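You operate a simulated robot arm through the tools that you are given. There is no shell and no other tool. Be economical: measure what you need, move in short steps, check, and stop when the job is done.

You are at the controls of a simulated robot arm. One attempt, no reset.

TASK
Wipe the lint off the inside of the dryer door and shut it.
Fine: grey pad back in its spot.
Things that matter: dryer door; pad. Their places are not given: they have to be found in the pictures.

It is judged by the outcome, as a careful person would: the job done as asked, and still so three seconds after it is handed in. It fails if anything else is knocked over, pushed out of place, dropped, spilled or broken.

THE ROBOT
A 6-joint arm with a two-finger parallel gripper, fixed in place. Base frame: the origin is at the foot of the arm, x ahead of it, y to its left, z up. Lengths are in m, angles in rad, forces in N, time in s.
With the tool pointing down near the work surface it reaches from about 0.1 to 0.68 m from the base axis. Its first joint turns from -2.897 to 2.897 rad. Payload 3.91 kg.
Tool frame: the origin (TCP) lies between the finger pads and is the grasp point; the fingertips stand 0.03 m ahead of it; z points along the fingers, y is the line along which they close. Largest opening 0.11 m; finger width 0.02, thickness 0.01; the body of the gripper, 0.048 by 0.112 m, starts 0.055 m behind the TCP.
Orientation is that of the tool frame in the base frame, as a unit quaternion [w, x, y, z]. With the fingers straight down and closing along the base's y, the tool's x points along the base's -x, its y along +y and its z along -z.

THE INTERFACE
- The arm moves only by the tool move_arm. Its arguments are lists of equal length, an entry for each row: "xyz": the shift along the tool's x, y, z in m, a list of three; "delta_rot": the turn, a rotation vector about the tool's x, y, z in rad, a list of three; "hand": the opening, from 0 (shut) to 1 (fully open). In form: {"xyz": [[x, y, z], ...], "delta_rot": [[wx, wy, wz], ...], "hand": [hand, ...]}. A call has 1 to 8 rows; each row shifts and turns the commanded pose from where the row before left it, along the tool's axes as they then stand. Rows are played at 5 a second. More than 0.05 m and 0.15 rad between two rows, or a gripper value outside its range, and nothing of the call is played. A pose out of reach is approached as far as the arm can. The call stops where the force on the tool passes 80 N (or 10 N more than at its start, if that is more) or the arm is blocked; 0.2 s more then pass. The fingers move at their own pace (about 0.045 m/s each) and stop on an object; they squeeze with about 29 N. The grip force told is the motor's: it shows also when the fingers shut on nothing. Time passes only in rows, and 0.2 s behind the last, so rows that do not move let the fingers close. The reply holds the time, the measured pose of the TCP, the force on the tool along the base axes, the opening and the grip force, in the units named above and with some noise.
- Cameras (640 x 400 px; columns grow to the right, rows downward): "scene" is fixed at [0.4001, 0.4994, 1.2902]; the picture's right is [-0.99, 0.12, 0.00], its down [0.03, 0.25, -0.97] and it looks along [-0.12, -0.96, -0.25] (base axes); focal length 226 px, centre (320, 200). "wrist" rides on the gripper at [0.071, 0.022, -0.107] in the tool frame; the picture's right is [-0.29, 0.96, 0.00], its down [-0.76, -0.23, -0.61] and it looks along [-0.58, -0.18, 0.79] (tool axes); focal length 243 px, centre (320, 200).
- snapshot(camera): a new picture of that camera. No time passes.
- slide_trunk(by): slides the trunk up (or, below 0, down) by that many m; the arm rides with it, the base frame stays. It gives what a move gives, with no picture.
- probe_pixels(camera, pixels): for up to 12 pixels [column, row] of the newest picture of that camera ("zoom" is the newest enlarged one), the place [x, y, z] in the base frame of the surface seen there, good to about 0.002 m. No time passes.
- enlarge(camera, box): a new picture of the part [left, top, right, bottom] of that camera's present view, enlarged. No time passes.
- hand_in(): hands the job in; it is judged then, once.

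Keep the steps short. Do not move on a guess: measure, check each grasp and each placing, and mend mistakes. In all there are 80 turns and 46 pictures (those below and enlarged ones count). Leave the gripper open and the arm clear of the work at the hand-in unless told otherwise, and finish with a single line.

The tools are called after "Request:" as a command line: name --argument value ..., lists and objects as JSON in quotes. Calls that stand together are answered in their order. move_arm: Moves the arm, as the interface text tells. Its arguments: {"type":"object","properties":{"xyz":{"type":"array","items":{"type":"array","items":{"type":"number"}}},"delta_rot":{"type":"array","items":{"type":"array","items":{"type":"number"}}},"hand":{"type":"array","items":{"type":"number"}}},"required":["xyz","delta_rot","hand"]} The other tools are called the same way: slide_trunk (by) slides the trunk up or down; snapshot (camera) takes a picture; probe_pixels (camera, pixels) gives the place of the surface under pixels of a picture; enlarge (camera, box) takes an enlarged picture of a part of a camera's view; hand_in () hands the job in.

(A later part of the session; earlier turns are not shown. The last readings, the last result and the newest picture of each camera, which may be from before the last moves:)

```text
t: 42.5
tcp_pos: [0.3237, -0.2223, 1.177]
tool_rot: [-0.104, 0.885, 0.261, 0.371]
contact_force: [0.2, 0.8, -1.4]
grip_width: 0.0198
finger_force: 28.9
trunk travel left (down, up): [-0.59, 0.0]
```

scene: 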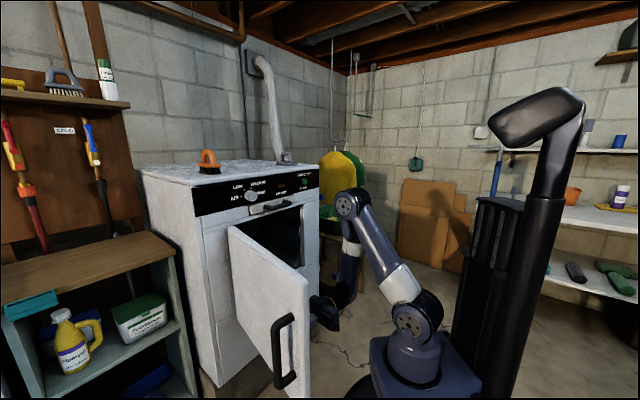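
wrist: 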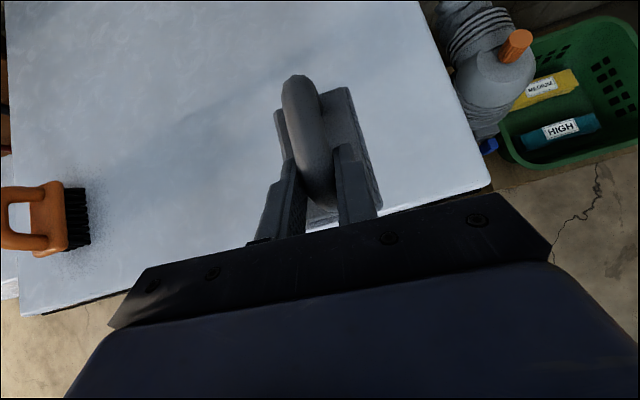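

Now I'll roll the tool back by 180° (−0.1428 per row) here above the door's top.

Request:
move_arm --xyz '[[0, 0, 0], [0, 0, 0], [0, 0, 0], [0, 0, 0], [0, 0, 0], [0, 0, 0], [0, 0, 0], [0, 0, 0]]' --delta_rot '[[0, 0, -0.1428], [0, 0, -0.1428], [0, 0, -0.1428], [0, 0, -0.1428], [0, 0, -0.1428], [0, 0, -0.1428], [0, 0, -0.1428], [0, 0, -0.1428]]' --hand '[0, 0, 0, 0, 0, 0, 0, 0]'

Request:
move_arm --xyz '[[0, 0, 0], [0, 0, 0], [0, 0, 0], [0, 0, 0], [0, 0, 0], [0, 0, 0], [0, 0, 0], [0, 0, 0]]' --delta_rot '[[0, 0, -0.1428], [0, 0, -0.1428], [0, 0, -0.1428], [0, 0, -0.1428], [0, 0, -0.1428], [0, 0, -0.1428], [0, 0, -0.1428], [0, 0, -0.1428]]' --hand '[0, 0, 0, 0, 0, 0, 0, 0]'

Request:
move_arm --xyz '[[0, 0, 0], [0, 0, 0], [0, 0, 0], [0, 0, 0], [0, 0, 0], [0, 0, 0]]' --delta_rot '[[0, 0, -0.1428], [0, 0, -0.1428], [0, 0, -0.1428], [0, 0, -0.1428], [0, 0, -0.1428], [0, 0, -0.1428]]' --hand '[0, 0, 0, 0, 0, 0]'

Request:
slide_trunk --by -0.36

Request:
snapshot --camera "wrist"

```text
t: 44.3
tcp_pos: [0.3259, -0.2215, 1.1765]
tool_rot: [0.113, 0.603, 0.698, 0.368]
contact_force: [-0.6, 0.2, -0.7]
grip_width: 0.0198
finger_force: 29.0
trunk travel left (down, up): [-0.59, 0.0]
```

```text
t: 46.1
tcp_pos: [0.3246, -0.2213, 1.1754]
tool_rot: [0.295, 0.132, 0.913, 0.248]
contact_force: [0.0, -0.8, -1.8]
grip_width: 0.0197
finger_force: 29.0
trunk travel left (down, up): [-0.59, 0.0]
```

```text
t: 47.5
tcp_pos: [0.3269, -0.2206, 1.1768]
tool_rot: [0.371, -0.259, 0.886, 0.102]
contact_force: [-0.3, 0.3, -0.7]
grip_width: 0.0199
finger_force: 29.2
trunk travel left (down, up): [-0.59, 0.0]
```

```text
t: 51.0
tcp_pos: [0.326, -0.2214, 0.8161]
tool_rot: [0.371, -0.26, 0.885, 0.104]
contact_force: [-0.4, -0.1, -0.5]
grip_width: 0.0197
finger_force: 28.9
trunk travel left (down, up): [-0.23, 0.36]
```

```text
15 pictures are left
```

wrist: 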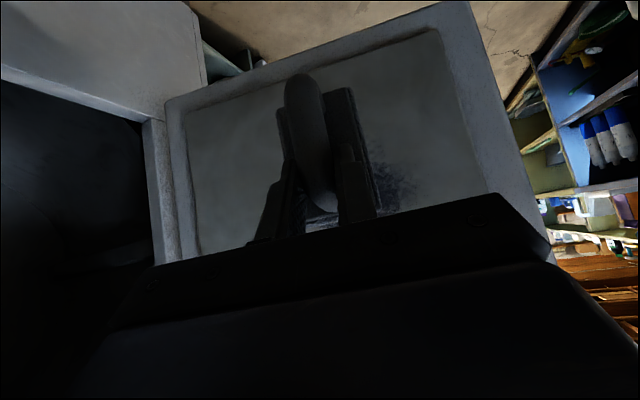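

The pad now faces the door squarely (heading 32°), its face 0.066 m ahead of and 0.031 m below the TCP. I'll advance to near contact, just left of the lint.

Request:
move_arm --xyz '[[-0.0205, -0.0147, 0.0276], [-0.0205, -0.0147, 0.0276], [-0.0191, -0.0147, 0.0262]]' --delta_rot '[[0, 0, 0], [0, 0, 0], [0, 0, 0]]' --hand '[0, 0, 0]'

Request:
snapshot --camera "wrist"

Request:
probe_pixels --camera "wrist" --pixels '[[200, 80], [230, 200], [420, 80], [430, 150], [340, 30], [260, 40]]'

```text
t: 51.8
tcp_pos: [0.4374, -0.2036, 0.8038]
tool_rot: [0.371, -0.26, 0.886, 0.104]
contact_force: [0.6, 0.5, -0.9]
grip_width: 0.0197
finger_force: 28.1
trunk travel left (down, up): [-0.23, 0.36]
```

```text
14 pictures are left
```

wrist: 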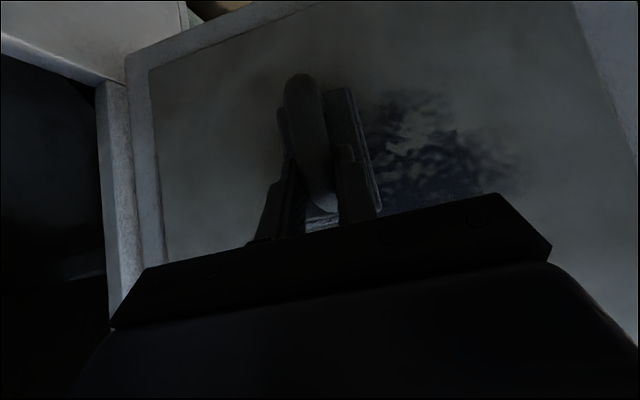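

```text
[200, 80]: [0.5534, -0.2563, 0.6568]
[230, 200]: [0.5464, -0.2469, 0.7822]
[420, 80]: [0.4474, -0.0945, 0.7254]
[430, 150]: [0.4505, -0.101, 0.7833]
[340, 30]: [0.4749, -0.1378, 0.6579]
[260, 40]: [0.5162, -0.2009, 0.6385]
```

The pad face is at the door surface now (gap about 1 mm). I'll make the first sweep along the door with a slight press.

Request:
move_arm --xyz '[[-0.0028, 0.0, 0.0028], [-0.0014, 0.031, 0.0014], [0, 0.031, 0], [0, 0.031, 0], [0, 0.031, 0], [0, 0.031, 0]]' --delta_rot '[[0, 0, 0], [0, 0, 0], [0, 0, 0], [0, 0, 0], [0, 0, 0], [0, 0, 0]]' --hand '[0, 0, 0, 0, 0, 0]'

Request:
snapshot --camera "wrist"

Request:
probe_pixels --camera "wrist" --pixels '[[200, 80], [230, 150], [420, 80], [260, 40]]'

```text
t: 53.2
tcp_pos: [0.3576, -0.0701, 0.8007]
tool_rot: [0.371, -0.26, 0.886, 0.104]
contact_force: [-0.3, 0.2, -1.7]
grip_width: 0.0197
finger_force: 29.6
trunk travel left (down, up): [-0.23, 0.36]
```

```text
13 pictures are left
```

wrist: 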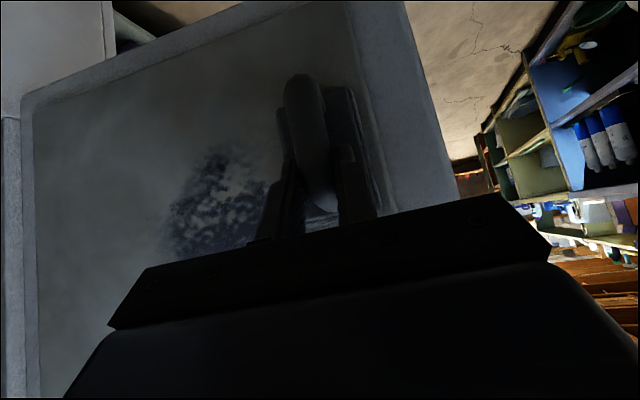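

```text
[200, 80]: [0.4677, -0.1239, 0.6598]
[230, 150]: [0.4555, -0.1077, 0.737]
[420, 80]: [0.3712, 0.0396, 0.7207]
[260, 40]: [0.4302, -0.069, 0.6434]
```

No contact yet: the dryer top is at 1.171, so the pad is about 5 mm shorter than I assumed. I'll press 6 mm more while sweeping back.

Request:
move_arm --xyz '[[-0.0028, 0, 0.0028], [-0.0014, -0.02, 0.0014], [-0.0007, -0.03, 0.0007]]' --delta_rot '[[0, 0, 0], [0, 0, 0], [0, 0, 0]]' --hand '[0, 0, 0]'

Request:
move_arm --xyz '[[-0.0007, -0.03, 0.0007], [-0.0007, -0.03, 0.0007], [0, -0.03, 0], [0, -0.03, 0]]' --delta_rot '[[0, 0, 0], [0, 0, 0], [0, 0, 0], [0, 0, 0]]' --hand '[0, 0, 0, 0]'

Request:
snapshot --camera "wrist"

Request:
probe_pixels --camera "wrist" --pixels '[[200, 80], [230, 150], [420, 80], [450, 150]]'

```text
t: 54.0
tcp_pos: [0.3889, -0.1076, 0.8033]
tool_rot: [0.371, -0.26, 0.886, 0.104]
contact_force: [0.3, 0.1, 0.3]
grip_width: 0.0198
finger_force: 29.1
trunk travel left (down, up): [-0.23, 0.36]
```

```text
t: 55.0
tcp_pos: [0.4543, -0.2085, 0.8029]
tool_rot: [0.371, -0.26, 0.885, 0.104]
contact_force: [0.3, 0.3, -0.7]
grip_width: 0.0198
finger_force: 29.4
trunk travel left (down, up): [-0.23, 0.36]
```

```text
12 pictures are left
```

wrist: 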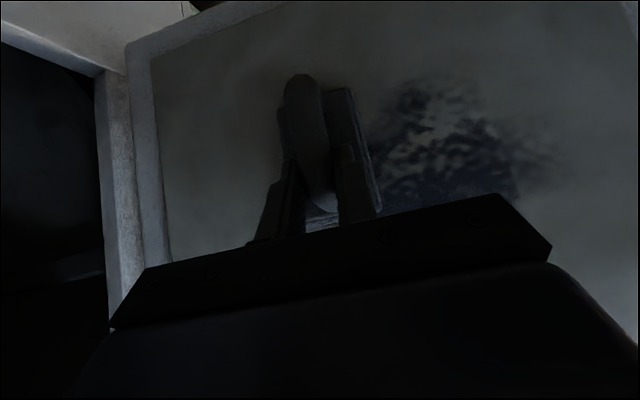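

```text
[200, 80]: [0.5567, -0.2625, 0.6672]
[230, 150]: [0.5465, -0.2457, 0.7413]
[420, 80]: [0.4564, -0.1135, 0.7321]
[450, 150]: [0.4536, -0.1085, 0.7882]
```

Still no force. I'll zoom in and probe where the pad's face is relative to the door.

Request:
enlarge --camera "wrist" --box '[240, 50, 480, 230]'

Request:
probe_pixels --camera "wrist" --pixels '[[345, 100], [355, 125], [365, 165], [372, 190], [378, 205], [352, 92], [385, 150], [300, 80], [318, 220], [280, 115]]'

```text
2.22 times, centred on (360, 140) of wrist
```

zoom: 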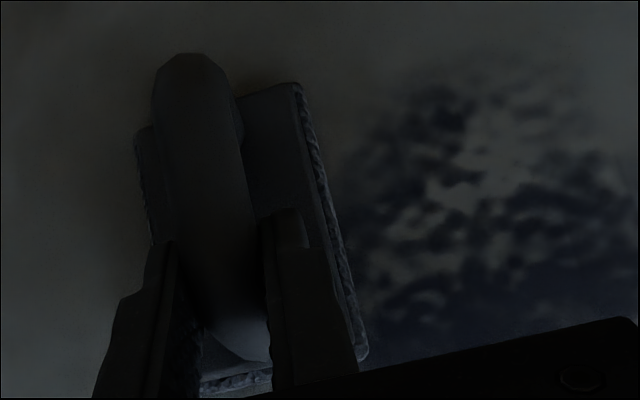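

```text
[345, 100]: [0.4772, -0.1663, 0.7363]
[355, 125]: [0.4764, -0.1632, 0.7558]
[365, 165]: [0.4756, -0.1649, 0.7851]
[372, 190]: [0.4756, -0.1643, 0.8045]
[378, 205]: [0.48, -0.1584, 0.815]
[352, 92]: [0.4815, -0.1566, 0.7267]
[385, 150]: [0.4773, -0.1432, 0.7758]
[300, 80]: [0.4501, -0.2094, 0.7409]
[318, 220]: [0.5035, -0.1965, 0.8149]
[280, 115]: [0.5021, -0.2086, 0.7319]
```

The pad's face should be at the surface, yet there's no force. I'll move to the lint's middle and press in 3 mm increments to find the real contact.

Request:
move_arm --xyz '[[-0.0021, 0.03, 0.0021], [-0.0021, 0.03, 0.0021]]' --delta_rot '[[0, 0, 0], [0, 0, 0]]' --hand '[0, 0]'

Request:
move_arm --xyz '[[-0.0028, 0.005, 0.0028]]' --delta_rot '[[0, 0, 0]]' --hand '[0]'

Request:
probe_pixels --camera "wrist" --pixels '[[355, 125], [385, 150], [430, 150], [230, 150]]'

```text
t: 55.6
tcp_pos: [0.4293, -0.1562, 0.8031]
tool_rot: [0.371, -0.259, 0.886, 0.103]
contact_force: [0.1, -0.3, -0.6]
grip_width: 0.0198
finger_force: 29.2
trunk travel left (down, up): [-0.23, 0.36]
```

```text
t: 56.0
tcp_pos: [0.4285, -0.1492, 0.8024]
tool_rot: [0.37, -0.261, 0.885, 0.104]
contact_force: [-0.4, -0.8, 0.3]
grip_width: 0.0196
finger_force: 29.2
trunk travel left (down, up): [-0.23, 0.36]
```

```text
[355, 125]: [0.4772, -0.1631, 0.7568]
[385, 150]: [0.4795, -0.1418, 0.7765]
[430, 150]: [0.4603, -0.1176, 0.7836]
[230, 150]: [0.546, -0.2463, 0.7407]
```

I'll take a fresh picture to see whether the door is swinging away.

Request:
snapshot --camera "wrist"

Request:
probe_pixels --camera "wrist" --pixels '[[345, 100], [355, 125], [352, 92], [230, 100], [200, 150], [420, 60], [450, 120], [480, 180]]'

```text
10 pictures are left
```

wrist: 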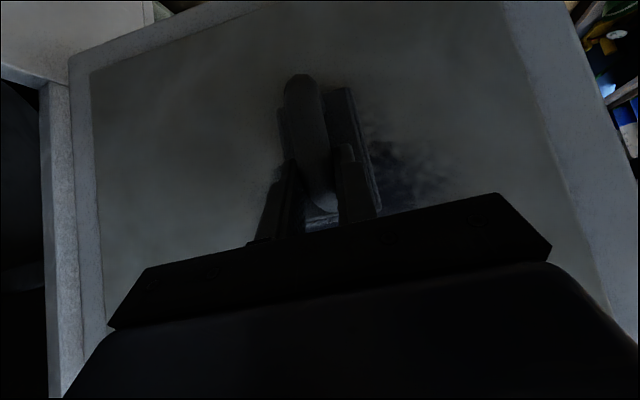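

```text
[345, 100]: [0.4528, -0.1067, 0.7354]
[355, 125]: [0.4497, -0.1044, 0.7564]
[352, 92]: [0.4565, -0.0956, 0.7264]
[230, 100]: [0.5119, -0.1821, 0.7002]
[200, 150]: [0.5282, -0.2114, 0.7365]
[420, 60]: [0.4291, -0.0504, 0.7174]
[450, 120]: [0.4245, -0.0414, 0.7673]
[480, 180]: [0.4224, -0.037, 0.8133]
```

It works: the lint is gone where the pad pressed, and the door simply gives by a degree or so. I'll continue the sweep towards the outer edge with a slight following press.

Request:
move_arm --xyz '[[-0.0014, 0.025, 0.0014], [-0.0014, 0.025, 0.0014], [-0.0014, 0.025, 0.0014], [-0.0014, 0.025, 0.0014]]' --delta_rot '[[0, 0, 0], [0, 0, 0], [0, 0, 0], [0, 0, 0]]' --hand '[0, 0, 0, 0]'

Request:
snapshot --camera "wrist"

Request:
probe_pixels --camera "wrist" --pixels '[[230, 100], [200, 150], [180, 220], [400, 60], [355, 125], [250, 215]]'

```text
t: 57.0
tcp_pos: [0.3815, -0.0595, 0.8013]
tool_rot: [0.371, -0.259, 0.886, 0.103]
contact_force: [-1.2, -0.1, -1.7]
grip_width: 0.0199
finger_force: 28.8
trunk travel left (down, up): [-0.23, 0.36]
```

```text
9 pictures are left
```

wrist: 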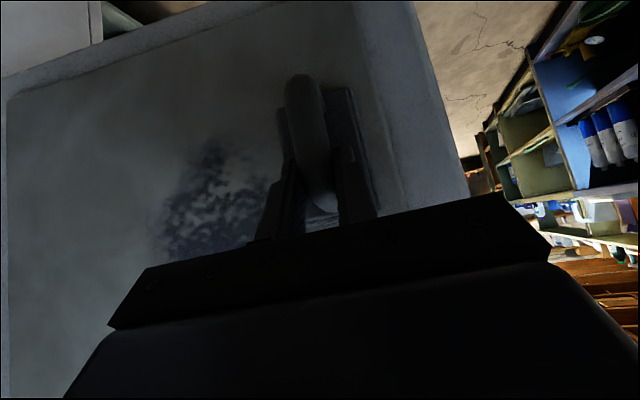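

```text
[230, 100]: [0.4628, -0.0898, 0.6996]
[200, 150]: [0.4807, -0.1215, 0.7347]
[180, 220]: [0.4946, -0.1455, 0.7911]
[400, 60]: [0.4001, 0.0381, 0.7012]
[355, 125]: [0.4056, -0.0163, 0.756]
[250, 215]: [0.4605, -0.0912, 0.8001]
```

Lint remains at pixels (160–270, 140–250), because the pad only touched part of it. I'll sweep back over it in contact, reducing the press only slightly.

Request:
move_arm --xyz '[[-0.002, -0.01, 0.002], [0, -0.028, 0], [0, -0.028, 0], [0, -0.028, 0], [0, -0.028, 0], [0, -0.028, 0], [0, -0.028, 0]]' --delta_rot '[[0, 0, 0], [0, 0, 0], [0, 0, 0], [0, 0, 0], [0, 0, 0], [0, 0, 0], [0, 0, 0]]' --hand '[0, 0, 0, 0, 0, 0, 0]'

Request:
snapshot --camera "wrist"

Request:
probe_pixels --camera "wrist" --pixels '[[230, 100], [200, 150], [430, 60], [450, 130], [400, 150], [355, 125]]'

```text
t: 58.6
tcp_pos: [0.4788, -0.2085, 0.8017]
tool_rot: [0.371, -0.26, 0.885, 0.104]
contact_force: [-0.4, 0.7, -1.3]
grip_width: 0.0197
finger_force: 28.6
trunk travel left (down, up): [-0.23, 0.36]
```

```text
8 pictures are left
```

wrist: 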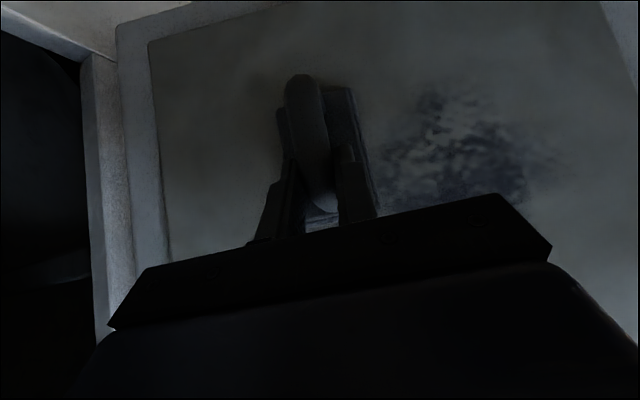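

```text
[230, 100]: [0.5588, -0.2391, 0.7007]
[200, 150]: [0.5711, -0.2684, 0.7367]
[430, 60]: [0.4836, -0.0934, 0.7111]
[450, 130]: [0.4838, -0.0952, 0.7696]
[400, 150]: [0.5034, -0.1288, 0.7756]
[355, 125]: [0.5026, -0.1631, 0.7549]
```

The lint has thinned and the door is now at about 108°. I'll turn the pad square to it again (−0.094 rad), go to the lint's centre and press on to see whether the door has a stop to wipe against.

Request:
move_arm --xyz '[[0, 0.03, 0], [-0.0042, 0.0231, -0.0042], [-0.0042, 0.0231, -0.0042], [-0.0042, 0.0231, -0.0042], [-0.0085, 0, 0.0085], [-0.0085, 0, 0.0085], [-0.0085, 0, 0.0085], [-0.0085, 0, 0.0085]]' --delta_rot '[[0.0665, 0, 0.0665], [0, 0, 0], [0, 0, 0], [0, 0, 0], [0, 0, 0], [0, 0, 0], [0, 0, 0], [0, 0, 0]]' --hand '[0, 0, 0, 0, 0, 0, 0, 0]'

```text
t: 60.6
tcp_pos: [0.4668, -0.1064, 0.8163]
tool_rot: [0.371, -0.215, 0.899, 0.084]
contact_force: [-63.7, -29.8, 13.9]
grip_width: 0.0135
finger_force: 29.3
trunk travel left (down, up): [-0.23, 0.36]
stopped in row 8: the force on the tool passed its limit (the readings are from after the stop); the commanded pose is now the measured one
```

There is a stop (70 N), but the grip opening dropped to 0.0135, so the pad shifted in the fingers. I'll ease back 5 mm and look.

Request:
move_arm --xyz '[[0.0035, 0, -0.0035]]' --delta_rot '[[0, 0, 0]]' --hand '[0]'

Request:
enlarge --camera "wrist" --box '[160, 30, 500, 240]'

Request:
probe_pixels --camera "zoom" --pixels '[[270, 90], [285, 160], [345, 130], [370, 200], [385, 290], [100, 150], [500, 100], [560, 250], [340, 90], [300, 250]]'

```text
t: 61.0
tcp_pos: [0.467, -0.1045, 0.8145]
tool_rot: [0.373, -0.216, 0.898, 0.085]
contact_force: [-32.7, -22.9, 4.5]
grip_width: 0.0133
finger_force: 29.0
trunk travel left (down, up): [-0.23, 0.36]
```

```text
1.88 times, centred on (330, 135) of wrist
```

zoom: 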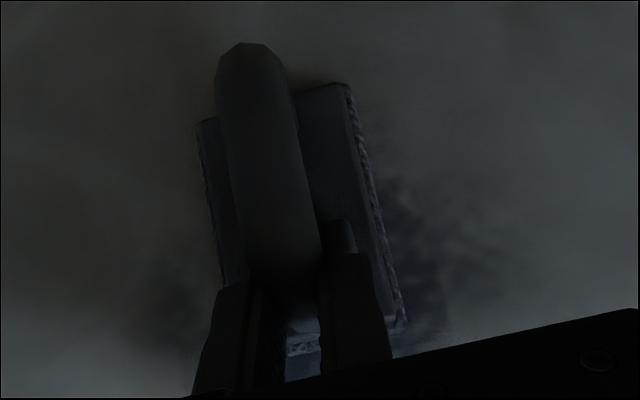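

```text
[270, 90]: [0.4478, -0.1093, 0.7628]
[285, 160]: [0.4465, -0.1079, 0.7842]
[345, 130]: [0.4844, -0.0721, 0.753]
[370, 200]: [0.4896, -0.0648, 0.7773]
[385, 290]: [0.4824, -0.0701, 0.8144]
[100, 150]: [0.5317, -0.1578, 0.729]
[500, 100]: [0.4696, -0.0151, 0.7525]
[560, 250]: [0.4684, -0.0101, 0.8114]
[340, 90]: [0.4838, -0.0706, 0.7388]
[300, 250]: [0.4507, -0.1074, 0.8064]
```

The pad slid about 11 mm deeper between the fingers but is still square and held. The door rests on its stop at about 112°. I'll square up (−3°) and stroke sideways over the lint with a lighter press.

Request:
move_arm --xyz '[[0.001, 0.01, -0.001], [-0.0007, 0.025, 0.0007], [0, 0.025, 0], [0, -0.03, 0], [0, -0.03, 0], [0, -0.03, 0], [0, -0.03, 0]]' --delta_rot '[[0.039, 0, 0.039], [0, 0, 0], [0, 0, 0], [0, 0, 0], [0, 0, 0], [0, 0, 0], [0, 0, 0]]' --hand '[0, 0, 0, 0, 0, 0, 0]'

Request:
snapshot --camera "wrist"

```text
t: 62.6
tcp_pos: [0.4912, -0.1617, 0.8159]
tool_rot: [0.375, -0.19, 0.904, 0.075]
contact_force: [-9.4, -4.4, -3.6]
grip_width: 0.0001
finger_force: 28.8
trunk travel left (down, up): [-0.23, 0.36]
```

```text
6 pictures are left
```

wrist: 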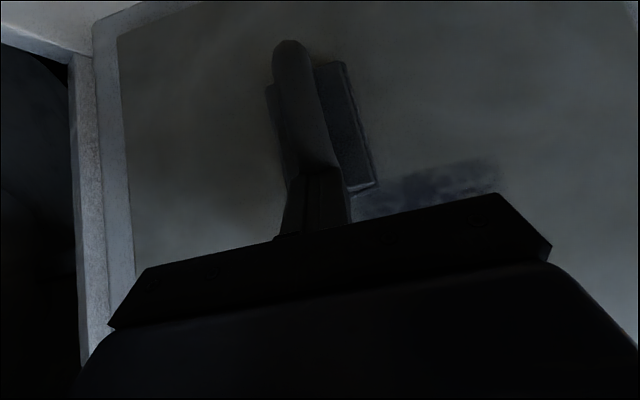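

The fingers have shut fully, so the loop has slipped out and the pad is only pinned against the door. I won't move yet. I'll measure exactly where loop and fingers are.

Request:
probe_pixels --camera "wrist" --pixels '[[290, 55], [300, 90], [308, 120], [315, 145], [320, 160], [318, 172], [325, 178], [318, 200], [335, 80], [350, 130], [362, 180], [272, 100]]'

Request:
enlarge --camera "wrist" --box '[230, 20, 400, 240]'

```text
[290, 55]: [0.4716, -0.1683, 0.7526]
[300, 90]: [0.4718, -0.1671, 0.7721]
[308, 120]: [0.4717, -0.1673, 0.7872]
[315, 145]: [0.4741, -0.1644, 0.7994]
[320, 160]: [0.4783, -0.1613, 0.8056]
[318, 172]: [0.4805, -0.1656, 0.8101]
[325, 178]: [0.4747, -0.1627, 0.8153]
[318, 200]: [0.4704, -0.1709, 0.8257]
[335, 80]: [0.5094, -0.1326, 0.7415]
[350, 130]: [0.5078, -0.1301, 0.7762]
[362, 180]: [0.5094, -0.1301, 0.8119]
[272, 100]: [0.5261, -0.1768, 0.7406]
```

```text
1.82 times, centred on (315, 130) of wrist
```

zoom: 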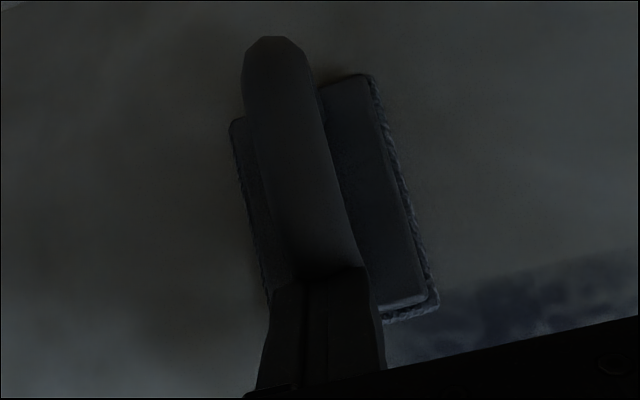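

I'll probe more densely around the fingertip/loop junction in the zoomed picture (no cost) to understand how the loop sits.

Request:
probe_pixels --camera "zoom" --pixels '[[280, 200], [300, 240], [320, 255], [340, 262], [355, 262], [285, 290], [300, 285], [320, 275], [340, 280], [362, 280], [330, 300], [375, 340]]'

Request:
probe_pixels --camera "zoom" --pixels '[[400, 312], [425, 300], [362, 80], [330, 95], [238, 125], [255, 220], [268, 285], [350, 180], [375, 250], [275, 45], [300, 330], [395, 320]]'

```text
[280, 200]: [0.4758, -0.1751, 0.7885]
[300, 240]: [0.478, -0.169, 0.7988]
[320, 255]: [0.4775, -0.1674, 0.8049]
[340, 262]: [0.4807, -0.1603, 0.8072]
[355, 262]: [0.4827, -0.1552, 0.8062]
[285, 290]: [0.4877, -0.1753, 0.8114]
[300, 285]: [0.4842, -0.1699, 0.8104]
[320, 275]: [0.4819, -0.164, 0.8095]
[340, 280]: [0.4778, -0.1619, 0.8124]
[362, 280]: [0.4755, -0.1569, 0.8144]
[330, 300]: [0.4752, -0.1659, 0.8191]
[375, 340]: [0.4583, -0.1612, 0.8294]
```

```text
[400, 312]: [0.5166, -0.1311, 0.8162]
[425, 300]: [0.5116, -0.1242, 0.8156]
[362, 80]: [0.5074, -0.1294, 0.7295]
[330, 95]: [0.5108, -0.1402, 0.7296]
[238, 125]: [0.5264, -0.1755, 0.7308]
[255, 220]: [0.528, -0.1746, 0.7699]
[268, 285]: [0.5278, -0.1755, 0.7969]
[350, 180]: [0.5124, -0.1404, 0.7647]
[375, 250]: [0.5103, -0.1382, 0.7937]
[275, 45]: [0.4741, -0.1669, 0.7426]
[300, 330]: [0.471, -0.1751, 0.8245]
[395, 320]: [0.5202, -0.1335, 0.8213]
```

My reading: the fingers slid past the end of the loop's bar, and the fingertips now press the plate's back, pinning the pad to the door with about 10 N. The plan is to open only to about 0.03 m with the tips still pressing the plate, tilt the tool up about the tips so the fingers straddle the bar, then close. First I'll press a touch more and open.

Request:
move_arm --xyz '[[-0.0014, 0, 0.0014], [0, 0, 0]]' --delta_rot '[[0, 0, 0], [0, 0, 0]]' --hand '[0, 0]'

```text
t: 63.2
tcp_pos: [0.4926, -0.161, 0.816]
tool_rot: [0.375, -0.19, 0.905, 0.074]
contact_force: [-22.7, -13.2, -4.2]
grip_width: 0.0001
finger_force: 29.1
trunk travel left (down, up): [-0.23, 0.36]
```

The press is now 26 N. Opening to 0.03 m.

Request:
move_arm --xyz '[[0, 0, 0], [0, 0, 0]]' --delta_rot '[[0, 0, 0], [0, 0, 0]]' --hand '[0.28, 0.28]'

```text
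t: 63.8
tcp_pos: [0.4902, -0.1597, 0.8159]
tool_rot: [0.375, -0.191, 0.904, 0.075]
contact_force: [-35.3, -5.6, -1.7]
grip_width: 0.024
finger_force: 0.1
trunk travel left (down, up): [-0.23, 0.36]
```

Still pressed (about 35 N), so the pad is pinned. I'll pivot the tool up about the tips in three small turns.

Request:
move_arm --xyz '[[0.0039, 0, 0.0015], [0.0039, 0, 0.0015], [0.0039, 0, 0.0015]]' --delta_rot '[[0, -0.13, 0], [0, -0.13, 0], [0, -0.13, 0]]' --hand '[0.28, 0.28, 0.28]'

```text
t: 64.6
tcp_pos: [0.488, -0.162, 0.8051]
tool_rot: [0.544, -0.173, 0.814, 0.11]
contact_force: [-35.0, -15.9, 4.5]
grip_width: 0.0282
finger_force: 0.0
trunk travel left (down, up): [-0.23, 0.36]
```

Still pinned at 38 N, pitch now −23°. Three more turns.

Request:
move_arm --xyz '[[0.0039, 0, 0.0013], [0.0039, 0, 0.0013], [0.0035, 0, 0.001]]' --delta_rot '[[0, -0.13, 0], [0, -0.13, 0], [0, -0.12, 0]]' --hand '[0.28, 0.28, 0.28]'

Request:
snapshot --camera "wrist"

```text
t: 65.4
tcp_pos: [0.4899, -0.161, 0.7926]
tool_rot: [0.689, -0.149, 0.695, 0.142]
contact_force: [-29.7, -17.1, 5.1]
grip_width: 0.0307
finger_force: 0.0
trunk travel left (down, up): [-0.23, 0.36]
```

```text
4 pictures are left
```

wrist: 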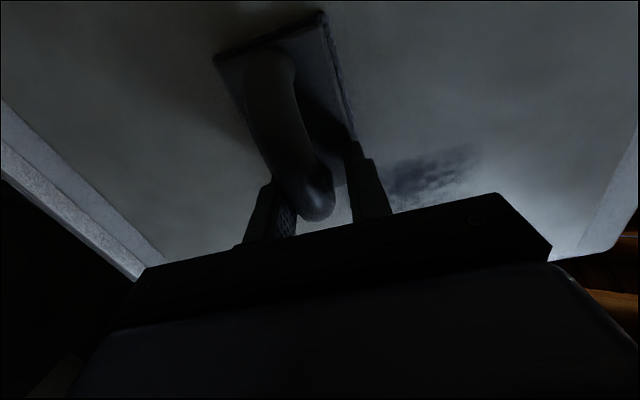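

The fingers straddle the loop's upper corner. I'll probe the loop and plate.

Request:
probe_pixels --camera "wrist" --pixels '[[270, 70], [285, 130], [305, 180], [318, 205], [320, 25], [225, 65], [345, 125], [390, 190], [470, 155], [440, 180], [470, 200], [335, 195]]'

```text
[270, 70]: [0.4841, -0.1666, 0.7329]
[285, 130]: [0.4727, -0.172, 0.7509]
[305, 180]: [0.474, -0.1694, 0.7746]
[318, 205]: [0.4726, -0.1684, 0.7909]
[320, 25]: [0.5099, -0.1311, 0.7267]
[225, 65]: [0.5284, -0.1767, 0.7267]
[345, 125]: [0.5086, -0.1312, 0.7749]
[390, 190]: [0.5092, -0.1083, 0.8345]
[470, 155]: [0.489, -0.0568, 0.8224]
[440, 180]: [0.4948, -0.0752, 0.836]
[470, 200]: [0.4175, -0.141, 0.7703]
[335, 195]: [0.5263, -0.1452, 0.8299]
```

The bar is between the fingers (loop z 0.733–0.80, TCP at 0.793). Closing now.

Request:
move_arm --xyz '[[0, 0, 0], [0, 0, 0], [0, 0, 0]]' --delta_rot '[[0, 0, 0], [0, 0, 0], [0, 0, 0]]' --hand '[0, 0, 0]'

```text
t: 66.2
tcp_pos: [0.4898, -0.1609, 0.7911]
tool_rot: [0.687, -0.148, 0.697, 0.141]
contact_force: [-27.1, -22.2, -0.4]
grip_width: 0.0199
finger_force: 29.1
trunk travel left (down, up): [-0.23, 0.36]
```

Firm grip (0.0199). The remaining lint is higher (z 0.80–0.85), so I'll move up 0.052 m and sweep outward, easing the press by 1 mm.

Request:
move_arm --xyz '[[-0.026, 0, -0.001], [-0.026, 0, 0], [0, 0.03, 0], [0, 0.03, 0], [0, 0.03, 0], [0, 0.025, 0]]' --delta_rot '[[0, 0, 0], [0, 0, 0], [0, 0, 0], [0, 0, 0], [0, 0, 0], [0, 0, 0]]' --hand '[0, 0, 0, 0, 0, 0]'

Request:
move_arm --xyz '[[0, -0.03, 0], [0, -0.03, 0], [0, -0.03, 0], [0, -0.03, 0], [0, -0.03, 0], [0, -0.03, 0]]' --delta_rot '[[0, 0, 0], [0, 0, 0], [0, 0, 0], [0, 0, 0], [0, 0, 0], [0, 0, 0]]' --hand '[0, 0, 0, 0, 0, 0]'

```text
t: 67.6
tcp_pos: [0.4435, -0.0527, 0.8392]
tool_rot: [0.687, -0.15, 0.696, 0.143]
contact_force: [0.9, -2.3, -1.6]
grip_width: 0.0198
finger_force: 29.3
trunk travel left (down, up): [-0.23, 0.36]
```

```text
t: 69.0
tcp_pos: [0.5123, -0.2186, 0.8438]
tool_rot: [0.688, -0.146, 0.696, 0.142]
contact_force: [-67.7, -9.0, -5.0]
grip_width: 0.0196
finger_force: 28.9
trunk travel left (down, up): [-0.23, 0.36]
```

At the outer end the press faded while at the inner end it rose to 68 N, so my stroke isn't quite parallel. I'll yaw −2.3° and sweep outward again, then see.

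Request:
move_arm --xyz '[[0, 0.01, -0.002], [0, 0.03, 0], [0, 0.03, 0], [0, 0.03, 0], [0, 0.03, 0], [0, 0.03, 0]]' --delta_rot '[[0.04, 0, 0], [0, 0, 0], [0, 0, 0], [0, 0, 0], [0, 0, 0], [0, 0, 0]]' --hand '[0, 0, 0, 0, 0, 0]'

Request:
snapshot --camera "wrist"

```text
t: 70.4
tcp_pos: [0.4518, -0.0735, 0.8442]
tool_rot: [0.691, -0.133, 0.699, 0.127]
contact_force: [-59.0, -43.6, -0.7]
grip_width: 0.0196
finger_force: 28.8
trunk travel left (down, up): [-0.23, 0.36]
```

```text
3 pictures are left
```

wrist: 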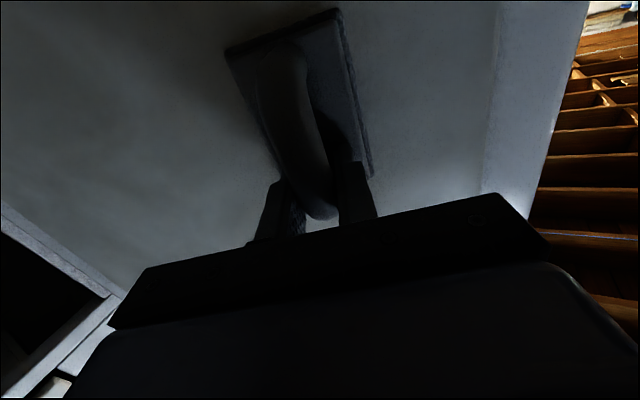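

The visible area is clean. For safety I'll make one more pass 20 mm higher going inward and one lower pass coming back, with a lighter press.

Request:
move_arm --xyz '[[-0.02, 0, -0.003], [0, -0.035, 0], [0, -0.035, 0], [0, -0.035, 0], [0, -0.035, 0], [0, -0.03, 0]]' --delta_rot '[[0, 0, 0], [0, 0, 0], [0, 0, 0], [0, 0, 0], [0, 0, 0], [0, 0, 0]]' --hand '[0, 0, 0, 0, 0, 0]'

Request:
move_arm --xyz '[[0.04, 0, 0], [0.04, 0, 0], [0, 0.035, 0], [0, 0.035, 0], [0, 0.035, 0], [0, 0.035, 0], [0, 0.03, 0]]' --delta_rot '[[0, 0, 0], [0, 0, 0], [0, 0, 0], [0, 0, 0], [0, 0, 0], [0, 0, 0], [0, 0, 0]]' --hand '[0, 0, 0, 0, 0, 0, 0]'

```text
t: 71.8
tcp_pos: [0.5189, -0.2303, 0.8664]
tool_rot: [0.69, -0.134, 0.7, 0.127]
contact_force: [-23.6, -4.2, -1.2]
grip_width: 0.0198
finger_force: 29.4
trunk travel left (down, up): [-0.23, 0.36]
```

```text
t: 73.4
tcp_pos: [0.4505, -0.0732, 0.783]
tool_rot: [0.69, -0.135, 0.7, 0.128]
contact_force: [-9.0, -5.5, -0.9]
grip_width: 0.0198
finger_force: 29.0
trunk travel left (down, up): [-0.23, 0.36]
```

Wiping is done. For putting the pad back I need the 45° grip again, so I'll go to the middle, press about 25 N and pitch the tool down about the bar while the door keeps the pad flat.

Request:
move_arm --xyz '[[0, -0.035, 0.0005], [0, -0.035, 0.0005]]' --delta_rot '[[0, 0, 0], [0, 0, 0]]' --hand '[0, 0]'

Request:
move_arm --xyz '[[0.0008, 0, 0], [0.0008, 0, 0]]' --delta_rot '[[0, 0.13, 0], [0, 0.13, 0]]' --hand '[0, 0]'

```text
t: 74.0
tcp_pos: [0.4778, -0.1403, 0.7822]
tool_rot: [0.69, -0.135, 0.7, 0.128]
contact_force: [-0.1, 0.8, -0.6]
grip_width: 0.0197
finger_force: 28.8
trunk travel left (down, up): [-0.23, 0.36]
```

```text
t: 74.6
tcp_pos: [0.4752, -0.1402, 0.7823]
tool_rot: [0.596, -0.148, 0.782, 0.108]
contact_force: [-50.8, -22.3, 17.2]
grip_width: 0.0198
finger_force: 28.6
trunk travel left (down, up): [-0.23, 0.36]
```

The pad is resisting the turn against the door (55 N), as wanted. I'll continue in two more turns, easing the press slightly.

Request:
move_arm --xyz '[[0.0008, 0, -0.0008], [0.0008, 0, -0.0005]]' --delta_rot '[[0, 0.13, 0], [0, 0.13, 0]]' --hand '[0, 0]'

Request:
move_arm --xyz '[[0.0008, 0, -0.0005], [0.0008, 0, -0.0005]]' --delta_rot '[[0, 0.13, 0], [0, 0.13, 0]]' --hand '[0, 0]'

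Request:
snapshot --camera "wrist"

Request:
probe_pixels --camera "wrist" --pixels '[[340, 90], [350, 120], [360, 150], [368, 180], [300, 80], [310, 130], [315, 170], [230, 120], [430, 120], [285, 110], [450, 60], [200, 180]]'

```text
t: 75.2
tcp_pos: [0.4733, -0.1418, 0.7829]
tool_rot: [0.488, -0.163, 0.853, 0.087]
contact_force: [-65.8, -27.1, 24.8]
grip_width: 0.0199
finger_force: 29.1
trunk travel left (down, up): [-0.23, 0.36]
```

```text
t: 75.8
tcp_pos: [0.4743, -0.139, 0.7799]
tool_rot: [0.372, -0.174, 0.909, 0.067]
contact_force: [-31.8, -16.4, 11.5]
grip_width: 0.0196
finger_force: 29.1
trunk travel left (down, up): [-0.23, 0.36]
```

```text
2 pictures are left
```

wrist: 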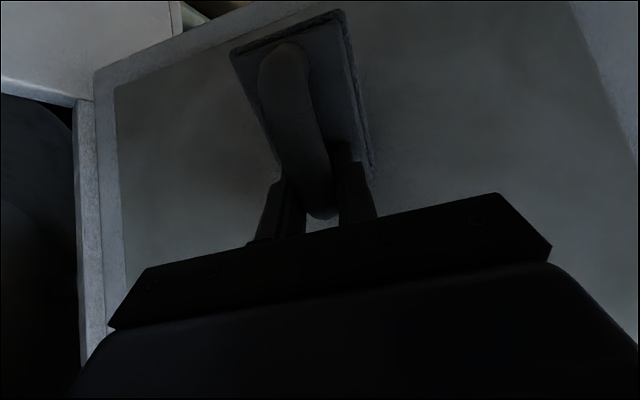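

```text
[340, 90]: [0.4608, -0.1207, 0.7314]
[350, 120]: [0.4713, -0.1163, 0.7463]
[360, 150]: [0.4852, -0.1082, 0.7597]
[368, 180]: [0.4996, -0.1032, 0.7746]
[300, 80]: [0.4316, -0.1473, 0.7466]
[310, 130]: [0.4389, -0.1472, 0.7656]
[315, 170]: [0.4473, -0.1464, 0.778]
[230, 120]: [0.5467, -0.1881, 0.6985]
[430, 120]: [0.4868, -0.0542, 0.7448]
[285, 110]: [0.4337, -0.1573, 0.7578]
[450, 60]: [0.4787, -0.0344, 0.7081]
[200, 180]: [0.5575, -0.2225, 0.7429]
```

The pad turned with the tool (grip too firm), so that didn't help. But pitching the tool up with the pad pressed has a long lever at its lower edge and will force the grip to swivel, and that relation suits placing without rolling. I'll level the tool while backing off, lower the trunk 0.2 m to allow the upward pitch, and raise the hand again.

Request:
move_arm --xyz '[[0, 0, -0.02], [0, 0, -0.02], [0, 0, -0.01], [0, 0, 0], [0, 0, 0], [0, 0, 0]]' --delta_rot '[[0, -0.13, 0], [0, -0.13, 0], [0, -0.13, 0], [0, -0.13, 0], [0, -0.13, 0], [0, -0.13, 0]]' --hand '[0, 0, 0, 0, 0, 0]'

Request:
slide_trunk --by -0.2

Request:
move_arm --xyz '[[-0.048, 0, 0], [-0.048, 0, 0], [-0.048, 0, 0], [-0.048, 0, 0], [-0.048, 0, 0]]' --delta_rot '[[0, 0, 0], [0, 0, 0], [0, 0, 0], [0, 0, 0], [0, 0, 0]]' --hand '[0, 0, 0, 0, 0]'

```text
t: 77.2
tcp_pos: [0.4392, -0.1532, 0.8124]
tool_rot: [0.691, -0.135, 0.699, 0.127]
contact_force: [0.7, -0.1, -0.7]
grip_width: 0.0196
finger_force: 28.8
trunk travel left (down, up): [-0.23, 0.36]
```

```text
t: 79.4
tcp_pos: [0.4395, -0.1535, 0.6135]
tool_rot: [0.69, -0.135, 0.699, 0.128]
contact_force: [0.3, -0.7, -0.4]
grip_width: 0.0197
finger_force: 29.0
trunk travel left (down, up): [-0.03, 0.56]
```

```text
t: 80.6
tcp_pos: [0.4426, -0.149, 0.8528]
tool_rot: [0.69, -0.134, 0.7, 0.128]
contact_force: [0.6, 0.9, -0.4]
grip_width: 0.0197
finger_force: 29.3
trunk travel left (down, up): [-0.03, 0.56]
```

Now advance 0.039 m to press the pad on the door again, then three upward turns about the bar.

Request:
move_arm --xyz '[[0, 0, 0.018], [0, 0, 0.018], [0, 0, 0.003]]' --delta_rot '[[0, 0, 0], [0, 0, 0], [0, 0, 0]]' --hand '[0, 0, 0]'

Request:
move_arm --xyz '[[-0.0008, 0, 0], [-0.0008, 0, 0]]' --delta_rot '[[0, -0.12, 0], [0, -0.12, 0]]' --hand '[0, 0]'

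```text
t: 81.4
tcp_pos: [0.4767, -0.1359, 0.8521]
tool_rot: [0.69, -0.135, 0.699, 0.128]
contact_force: [-11.1, -3.5, 0.6]
grip_width: 0.0197
finger_force: 29.3
trunk travel left (down, up): [-0.03, 0.56]
```

```text
t: 82.0
tcp_pos: [0.477, -0.1364, 0.853]
tool_rot: [0.769, -0.118, 0.611, 0.144]
contact_force: [-19.4, -7.4, -8.6]
grip_width: 0.0197
finger_force: 29.5
trunk travel left (down, up): [-0.03, 0.56]
```

The force is only 21 N with the TCP unmoved, so the grip is swivelling on the bar. I'll continue four more turns to about 40°.

Request:
move_arm --xyz '[[-0.0008, 0, 0], [-0.0008, 0, 0], [-0.0006, 0, 0.0002], [-0.0006, 0, 0.0003], [0, 0, 0]]' --delta_rot '[[0, -0.12, 0], [0, -0.12, 0], [0, -0.13, 0], [0, -0.13, 0], [0, 0, 0]]' --hand '[0, 0, 0, 0, 0]'

Request:
snapshot --camera "wrist"

Request:
probe_pixels --camera "wrist" --pixels '[[250, 40], [260, 60], [280, 90], [290, 120], [300, 150], [310, 180], [320, 30], [330, 60], [340, 100], [350, 140], [230, 30], [450, 100]]'

```text
t: 83.2
tcp_pos: [0.478, -0.1357, 0.8568]
tool_rot: [0.897, -0.081, 0.401, 0.169]
contact_force: [-8.1, -3.5, 3.0]
grip_width: 0.0201
finger_force: 29.2
trunk travel left (down, up): [-0.03, 0.56]
```

```text
1 pictures are left
```

wrist: 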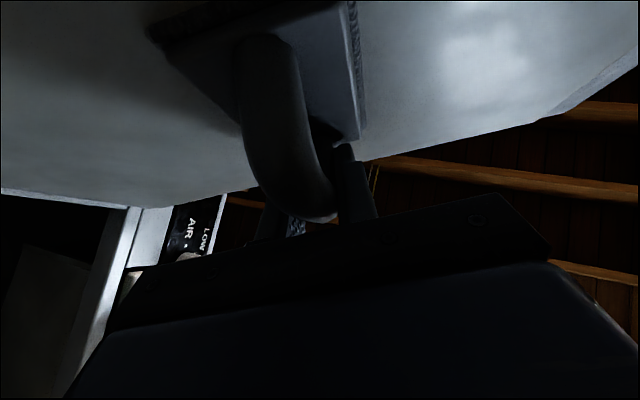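

```text
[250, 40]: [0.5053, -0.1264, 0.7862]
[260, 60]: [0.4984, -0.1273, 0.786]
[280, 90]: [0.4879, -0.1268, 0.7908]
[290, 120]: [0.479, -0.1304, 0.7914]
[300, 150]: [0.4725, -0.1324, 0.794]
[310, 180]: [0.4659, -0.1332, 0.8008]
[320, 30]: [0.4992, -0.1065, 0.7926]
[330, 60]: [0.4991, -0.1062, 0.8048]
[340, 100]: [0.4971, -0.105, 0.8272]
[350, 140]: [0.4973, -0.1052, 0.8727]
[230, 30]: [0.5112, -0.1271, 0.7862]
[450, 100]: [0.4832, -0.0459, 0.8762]
```

The pad lies perfectly flush while the tool points 42° up. I'll swivel slightly more to about 51° for better reach, back off from the door, and pitch the tool down to about −39°. Then I'll raise the trunk fully.

Request:
move_arm --xyz '[[-0.0005, 0, 0.0003], [-0.0005, 0, 0.0003], [-0.0233, 0, -0.019], [-0.0233, 0, -0.019], [-0.0233, 0, -0.019]]' --delta_rot '[[0, -0.08, 0], [0, -0.08, 0], [0, 0, 0], [0, 0, 0], [0, 0, 0]]' --hand '[0, 0, 0, 0, 0]'

Request:
move_arm --xyz '[[0, 0, 0], [0, 0, 0], [0, 0, 0], [0, 0, 0], [0, 0, 0], [0, 0, 0], [0, 0, 0], [0, 0, 0]]' --delta_rot '[[0, 0.143, 0], [0, 0.143, 0], [0, 0.143, 0], [0, 0.143, 0], [0, 0.143, 0], [0, 0.143, 0], [0, 0.143, 0], [0, 0.143, 0]]' --hand '[0, 0, 0, 0, 0, 0, 0, 0]'

Request:
move_arm --xyz '[[0, 0, -0.01], [0, 0, -0.01], [0, 0, -0.01]]' --delta_rot '[[0, 0.143, 0], [0, 0.143, 0], [0, 0.143, 0]]' --hand '[0, 0, 0]'

Request:
slide_trunk --by 0.56

```text
t: 84.4
tcp_pos: [0.3939, -0.1699, 0.8578]
tool_rot: [0.926, -0.066, 0.329, 0.174]
contact_force: [-0.9, -0.7, -1.5]
grip_width: 0.0203
finger_force: 29.0
trunk travel left (down, up): [-0.03, 0.56]
```

```text
t: 86.2
tcp_pos: [0.3953, -0.1693, 0.8579]
tool_rot: [0.599, -0.149, 0.779, 0.11]
contact_force: [0.0, -0.2, 0.5]
grip_width: 0.0199
finger_force: 28.9
trunk travel left (down, up): [-0.03, 0.56]
```

```text
t: 87.0
tcp_pos: [0.3699, -0.1798, 0.8687]
tool_rot: [0.419, -0.17, 0.889, 0.076]
contact_force: [0.3, 0.1, -1.4]
grip_width: 0.02
finger_force: 29.5
trunk travel left (down, up): [-0.03, 0.56]
```

```text
refused: 0.56 is not a number from -0.4 to 0.4
```

The slide is limited to 0.4 at a time, so I'll raise in two slides, then swing to heading −48.5° at (0.30,-0.46,1.33).

Request:
slide_trunk --by 0.4

Request:
slide_trunk --by 0.16

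Request:
move_arm --xyz '[[0.0203, -0.0262, -0.0072], [0.0179, -0.0285, -0.0044], [0.0154, -0.0302, -0.0013], [0.0128, -0.0314, 0.0018], [0.01, -0.0319, 0.0052], [0.0072, -0.032, 0.0085], [0.0045, -0.0314, 0.0118], [0.0019, -0.0303, 0.015]]' --delta_rot '[[0.104, 0, 0.0861], [0.104, 0, 0.0861], [0.104, 0, 0.0861], [0.104, 0, 0.0861], [0.104, 0, 0.0861], [0.104, 0, 0.0861], [0.104, 0, 0.0861], [0.104, 0, 0.0861]]' --hand '[0, 0, 0, 0, 0, 0, 0, 0]'

Request:
move_arm --xyz '[[-0.0007, -0.0286, 0.0181]]' --delta_rot '[[0.104, 0, 0.0861]]' --hand '[0]'

```text
t: 90.8
tcp_pos: [0.369, -0.1789, 1.2679]
tool_rot: [0.421, -0.169, 0.888, 0.076]
contact_force: [-0.6, 0.4, -1.0]
grip_width: 0.0201
finger_force: 29.0
trunk travel left (down, up): [-0.43, 0.16]
```

```text
t: 92.6
tcp_pos: [0.369, -0.1787, 1.4294]
tool_rot: [0.42, -0.17, 0.888, 0.076]
contact_force: [1.2, -0.8, -1.6]
grip_width: 0.0201
finger_force: 29.3
trunk travel left (down, up): [-0.59, 0.0]
```

```text
t: 94.4
tcp_pos: [0.3091, -0.4291, 1.3417]
tool_rot: [0.403, 0.313, 0.847, -0.15]
contact_force: [0.1, 0.2, -0.9]
grip_width: 0.0201
finger_force: 29.8
trunk travel left (down, up): [-0.59, 0.0]
```

```text
t: 94.8
tcp_pos: [0.3011, -0.458, 1.3318]
tool_rot: [0.393, 0.369, 0.824, -0.176]
contact_force: [-0.7, -0.1, 0.3]
grip_width: 0.0201
finger_force: 28.8
trunk travel left (down, up): [-0.59, 0.0]
```

Heading −48°, pitch −39°, pad level. I'll move above the spot, to TCP (0.4406,-0.7522) at z≈1.27.

Request:
move_arm --xyz '[[-0.0212, -0.0129, 0.0403], [-0.0212, -0.0129, 0.0403], [-0.0212, -0.0129, 0.0403], [-0.0212, -0.0129, 0.0403], [-0.0212, -0.0129, 0.0403], [-0.0212, -0.0129, 0.0403], [-0.0212, -0.0129, 0.0403]]' --delta_rot '[[0, 0, 0], [0, 0, 0], [0, 0, 0], [0, 0, 0], [0, 0, 0], [0, 0, 0], [0, 0, 0]]' --hand '[0, 0, 0, 0, 0, 0, 0]'

```text
t: 96.4
tcp_pos: [0.4311, -0.7205, 1.2566]
tool_rot: [0.393, 0.368, 0.824, -0.175]
contact_force: [0.0, -0.4, 0.0]
grip_width: 0.0206
finger_force: 29.1
out of reach, approached as far as the arm can: row 7
trunk travel left (down, up): [-0.59, 0.0]
```

The reach limit is at f=0.825 (30 mm short). I'll lean the tool 5.7° further out and lower slightly, then extend. The pad's near edge will touch first and level out under light pressure.

Request:
move_arm --xyz '[[0.0093, -0.005, 0.0075], [-0.0032, -0.0045, 0.0158], [-0.0032, -0.0045, 0.0158]]' --delta_rot '[[0, -0.1, 0], [0, 0, 0], [0, 0, 0]]' --hand '[0, 0, 0]'

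```text
t: 97.2
tcp_pos: [0.4367, -0.7459, 1.2303]
tool_rot: [0.434, 0.359, 0.803, -0.194]
contact_force: [-0.2, 0.8, 0.3]
grip_width: 0.0201
finger_force: 29.2
out of reach, approached as far as the arm can: row 3
trunk travel left (down, up): [-0.59, 0.0]
```

I'm 7 mm short of the spot, at z 1.230. I'll lower 10 mm with 6 mm forward in two small rows, watching for contact.

Request:
move_arm --xyz '[[0.0025, 0, 0.0053], [0.0026, 0, 0.0052]]' --delta_rot '[[0, 0, 0], [0, 0, 0]]' --hand '[0, 0]'

```text
t: 97.8
tcp_pos: [0.4389, -0.7467, 1.2271]
tool_rot: [0.438, 0.357, 0.801, -0.197]
contact_force: [5.3, -6.0, 27.7]
grip_width: 0.0204
finger_force: 29.2
trunk travel left (down, up): [-0.59, 0.0]
```

The near edge is on the dryer top (28 N at z 1.227, as predicted). I'll press down a few mm more to level the pad.

Request:
move_arm --xyz '[[0.0025, 0, 0.0016], [0.0025, 0, 0.0016], [0.0017, 0, 0.0011]]' --delta_rot '[[0, 0, 0], [0, 0, 0], [0, 0, 0]]' --hand '[0, 0, 0]'

Request:
enlarge --camera "scene" --box '[240, 120, 340, 190]'

Request:
probe_pixels --camera "zoom" --pixels '[[250, 220], [280, 215], [300, 210], [320, 215], [260, 190], [290, 190]]'

```text
t: 98.6
tcp_pos: [0.4396, -0.7479, 1.2175]
tool_rot: [0.436, 0.358, 0.802, -0.196]
contact_force: [3.6, 3.3, 24.3]
grip_width: 0.0202
finger_force: 29.5
trunk travel left (down, up): [-0.59, 0.0]
```

```text
5.71 times, centred on (290, 155) of scene
```

zoom: 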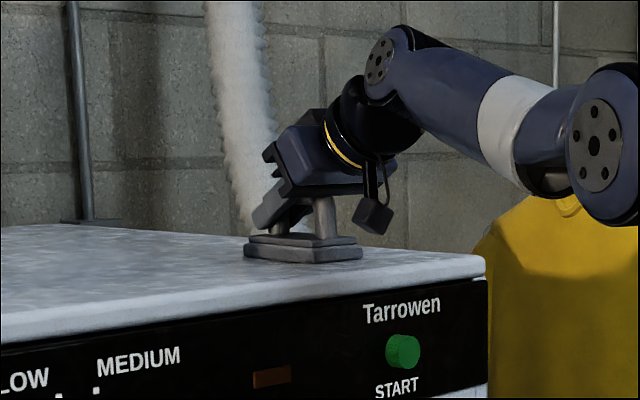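

```text
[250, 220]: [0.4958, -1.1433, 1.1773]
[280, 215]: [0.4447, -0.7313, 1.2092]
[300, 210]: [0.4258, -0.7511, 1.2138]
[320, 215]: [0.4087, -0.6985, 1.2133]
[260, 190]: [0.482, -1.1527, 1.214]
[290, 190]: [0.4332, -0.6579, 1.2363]
```

The pad is sitting flat. I'll check its position before releasing.

Request:
probe_pixels --camera "zoom" --pixels '[[249, 240], [249, 252], [315, 248], [315, 260], [358, 243], [358, 254], [285, 250], [340, 250], [300, 242], [326, 225], [275, 228]]'

```text
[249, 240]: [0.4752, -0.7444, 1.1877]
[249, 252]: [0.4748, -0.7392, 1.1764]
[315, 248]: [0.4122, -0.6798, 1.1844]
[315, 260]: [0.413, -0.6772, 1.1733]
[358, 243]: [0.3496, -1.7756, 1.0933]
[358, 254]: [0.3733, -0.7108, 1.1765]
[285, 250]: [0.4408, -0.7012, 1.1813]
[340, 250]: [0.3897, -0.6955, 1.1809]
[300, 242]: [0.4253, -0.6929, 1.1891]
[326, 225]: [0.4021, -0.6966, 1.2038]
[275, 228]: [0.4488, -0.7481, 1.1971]
```

The pad corners are within about 5 mm of the original ones and it lies flat. I'll release, withdraw along the tool, draw back, and pitch the tool to vertical for closing the door.

Request:
move_arm --xyz '[[0, 0, 0], [0, 0, 0], [0, 0, -0.02], [0, 0, -0.04], [0, 0, -0.045], [0, 0, -0.03]]' --delta_rot '[[0, 0, 0], [0, 0, 0], [0, 0, 0], [0, 0, 0], [0, 0, 0], [0, 0, 0]]' --hand '[0.4, 0.4, 0.4, 0.4, 0.4, 0.4]'

Request:
move_arm --xyz '[[0.0181, 0.0172, -0.0348], [0.0181, 0.0172, -0.0348], [0.0181, 0.0172, -0.0348], [0.0181, 0.0172, -0.0348], [0.0181, 0.0172, -0.0348]]' --delta_rot '[[0, 0, 0], [0, 0, 0], [0, 0, 0], [0, 0, 0], [0, 0, 0]]' --hand '[0, 0, 0, 0, 0]'

Request:
move_arm --xyz '[[0.02, 0.02, 0], [0.02, 0.02, 0], [0, 0.02, 0], [0, 0.02, 0], [0, 0.02, 0], [0, 0.02, 0], [0, 0.02, 0]]' --delta_rot '[[0, 0.142, 0], [0, 0.142, 0], [0, 0.142, 0], [0, 0.142, 0], [0, 0.142, 0], [0, 0.142, 0], [0, 0.142, 0]]' --hand '[0, 0, 0, 0, 0, 0, 0]'

```text
t: 100.0
tcp_pos: [0.3626, -0.666, 1.2859]
tool_rot: [0.433, 0.359, 0.804, -0.194]
contact_force: [-0.6, -0.6, 0.2]
grip_width: 0.0441
finger_force: 0.1
trunk travel left (down, up): [-0.59, 0.0]
```

```text
t: 101.2
tcp_pos: [0.2986, -0.4609, 1.3064]
tool_rot: [0.433, 0.359, 0.804, -0.194]
contact_force: [-0.2, -0.5, 0.5]
grip_width: 0.0
finger_force: 28.6
trunk travel left (down, up): [-0.59, 0.0]
```

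```text
t: 102.8
tcp_pos: [0.387, -0.3529, 1.2758]
tool_rot: [-0.005, 0.409, 0.913, 0.001]
contact_force: [-0.5, 0.3, 1.0]
grip_width: 0.0
finger_force: 29.0
trunk travel left (down, up): [-0.59, 0.0]
```

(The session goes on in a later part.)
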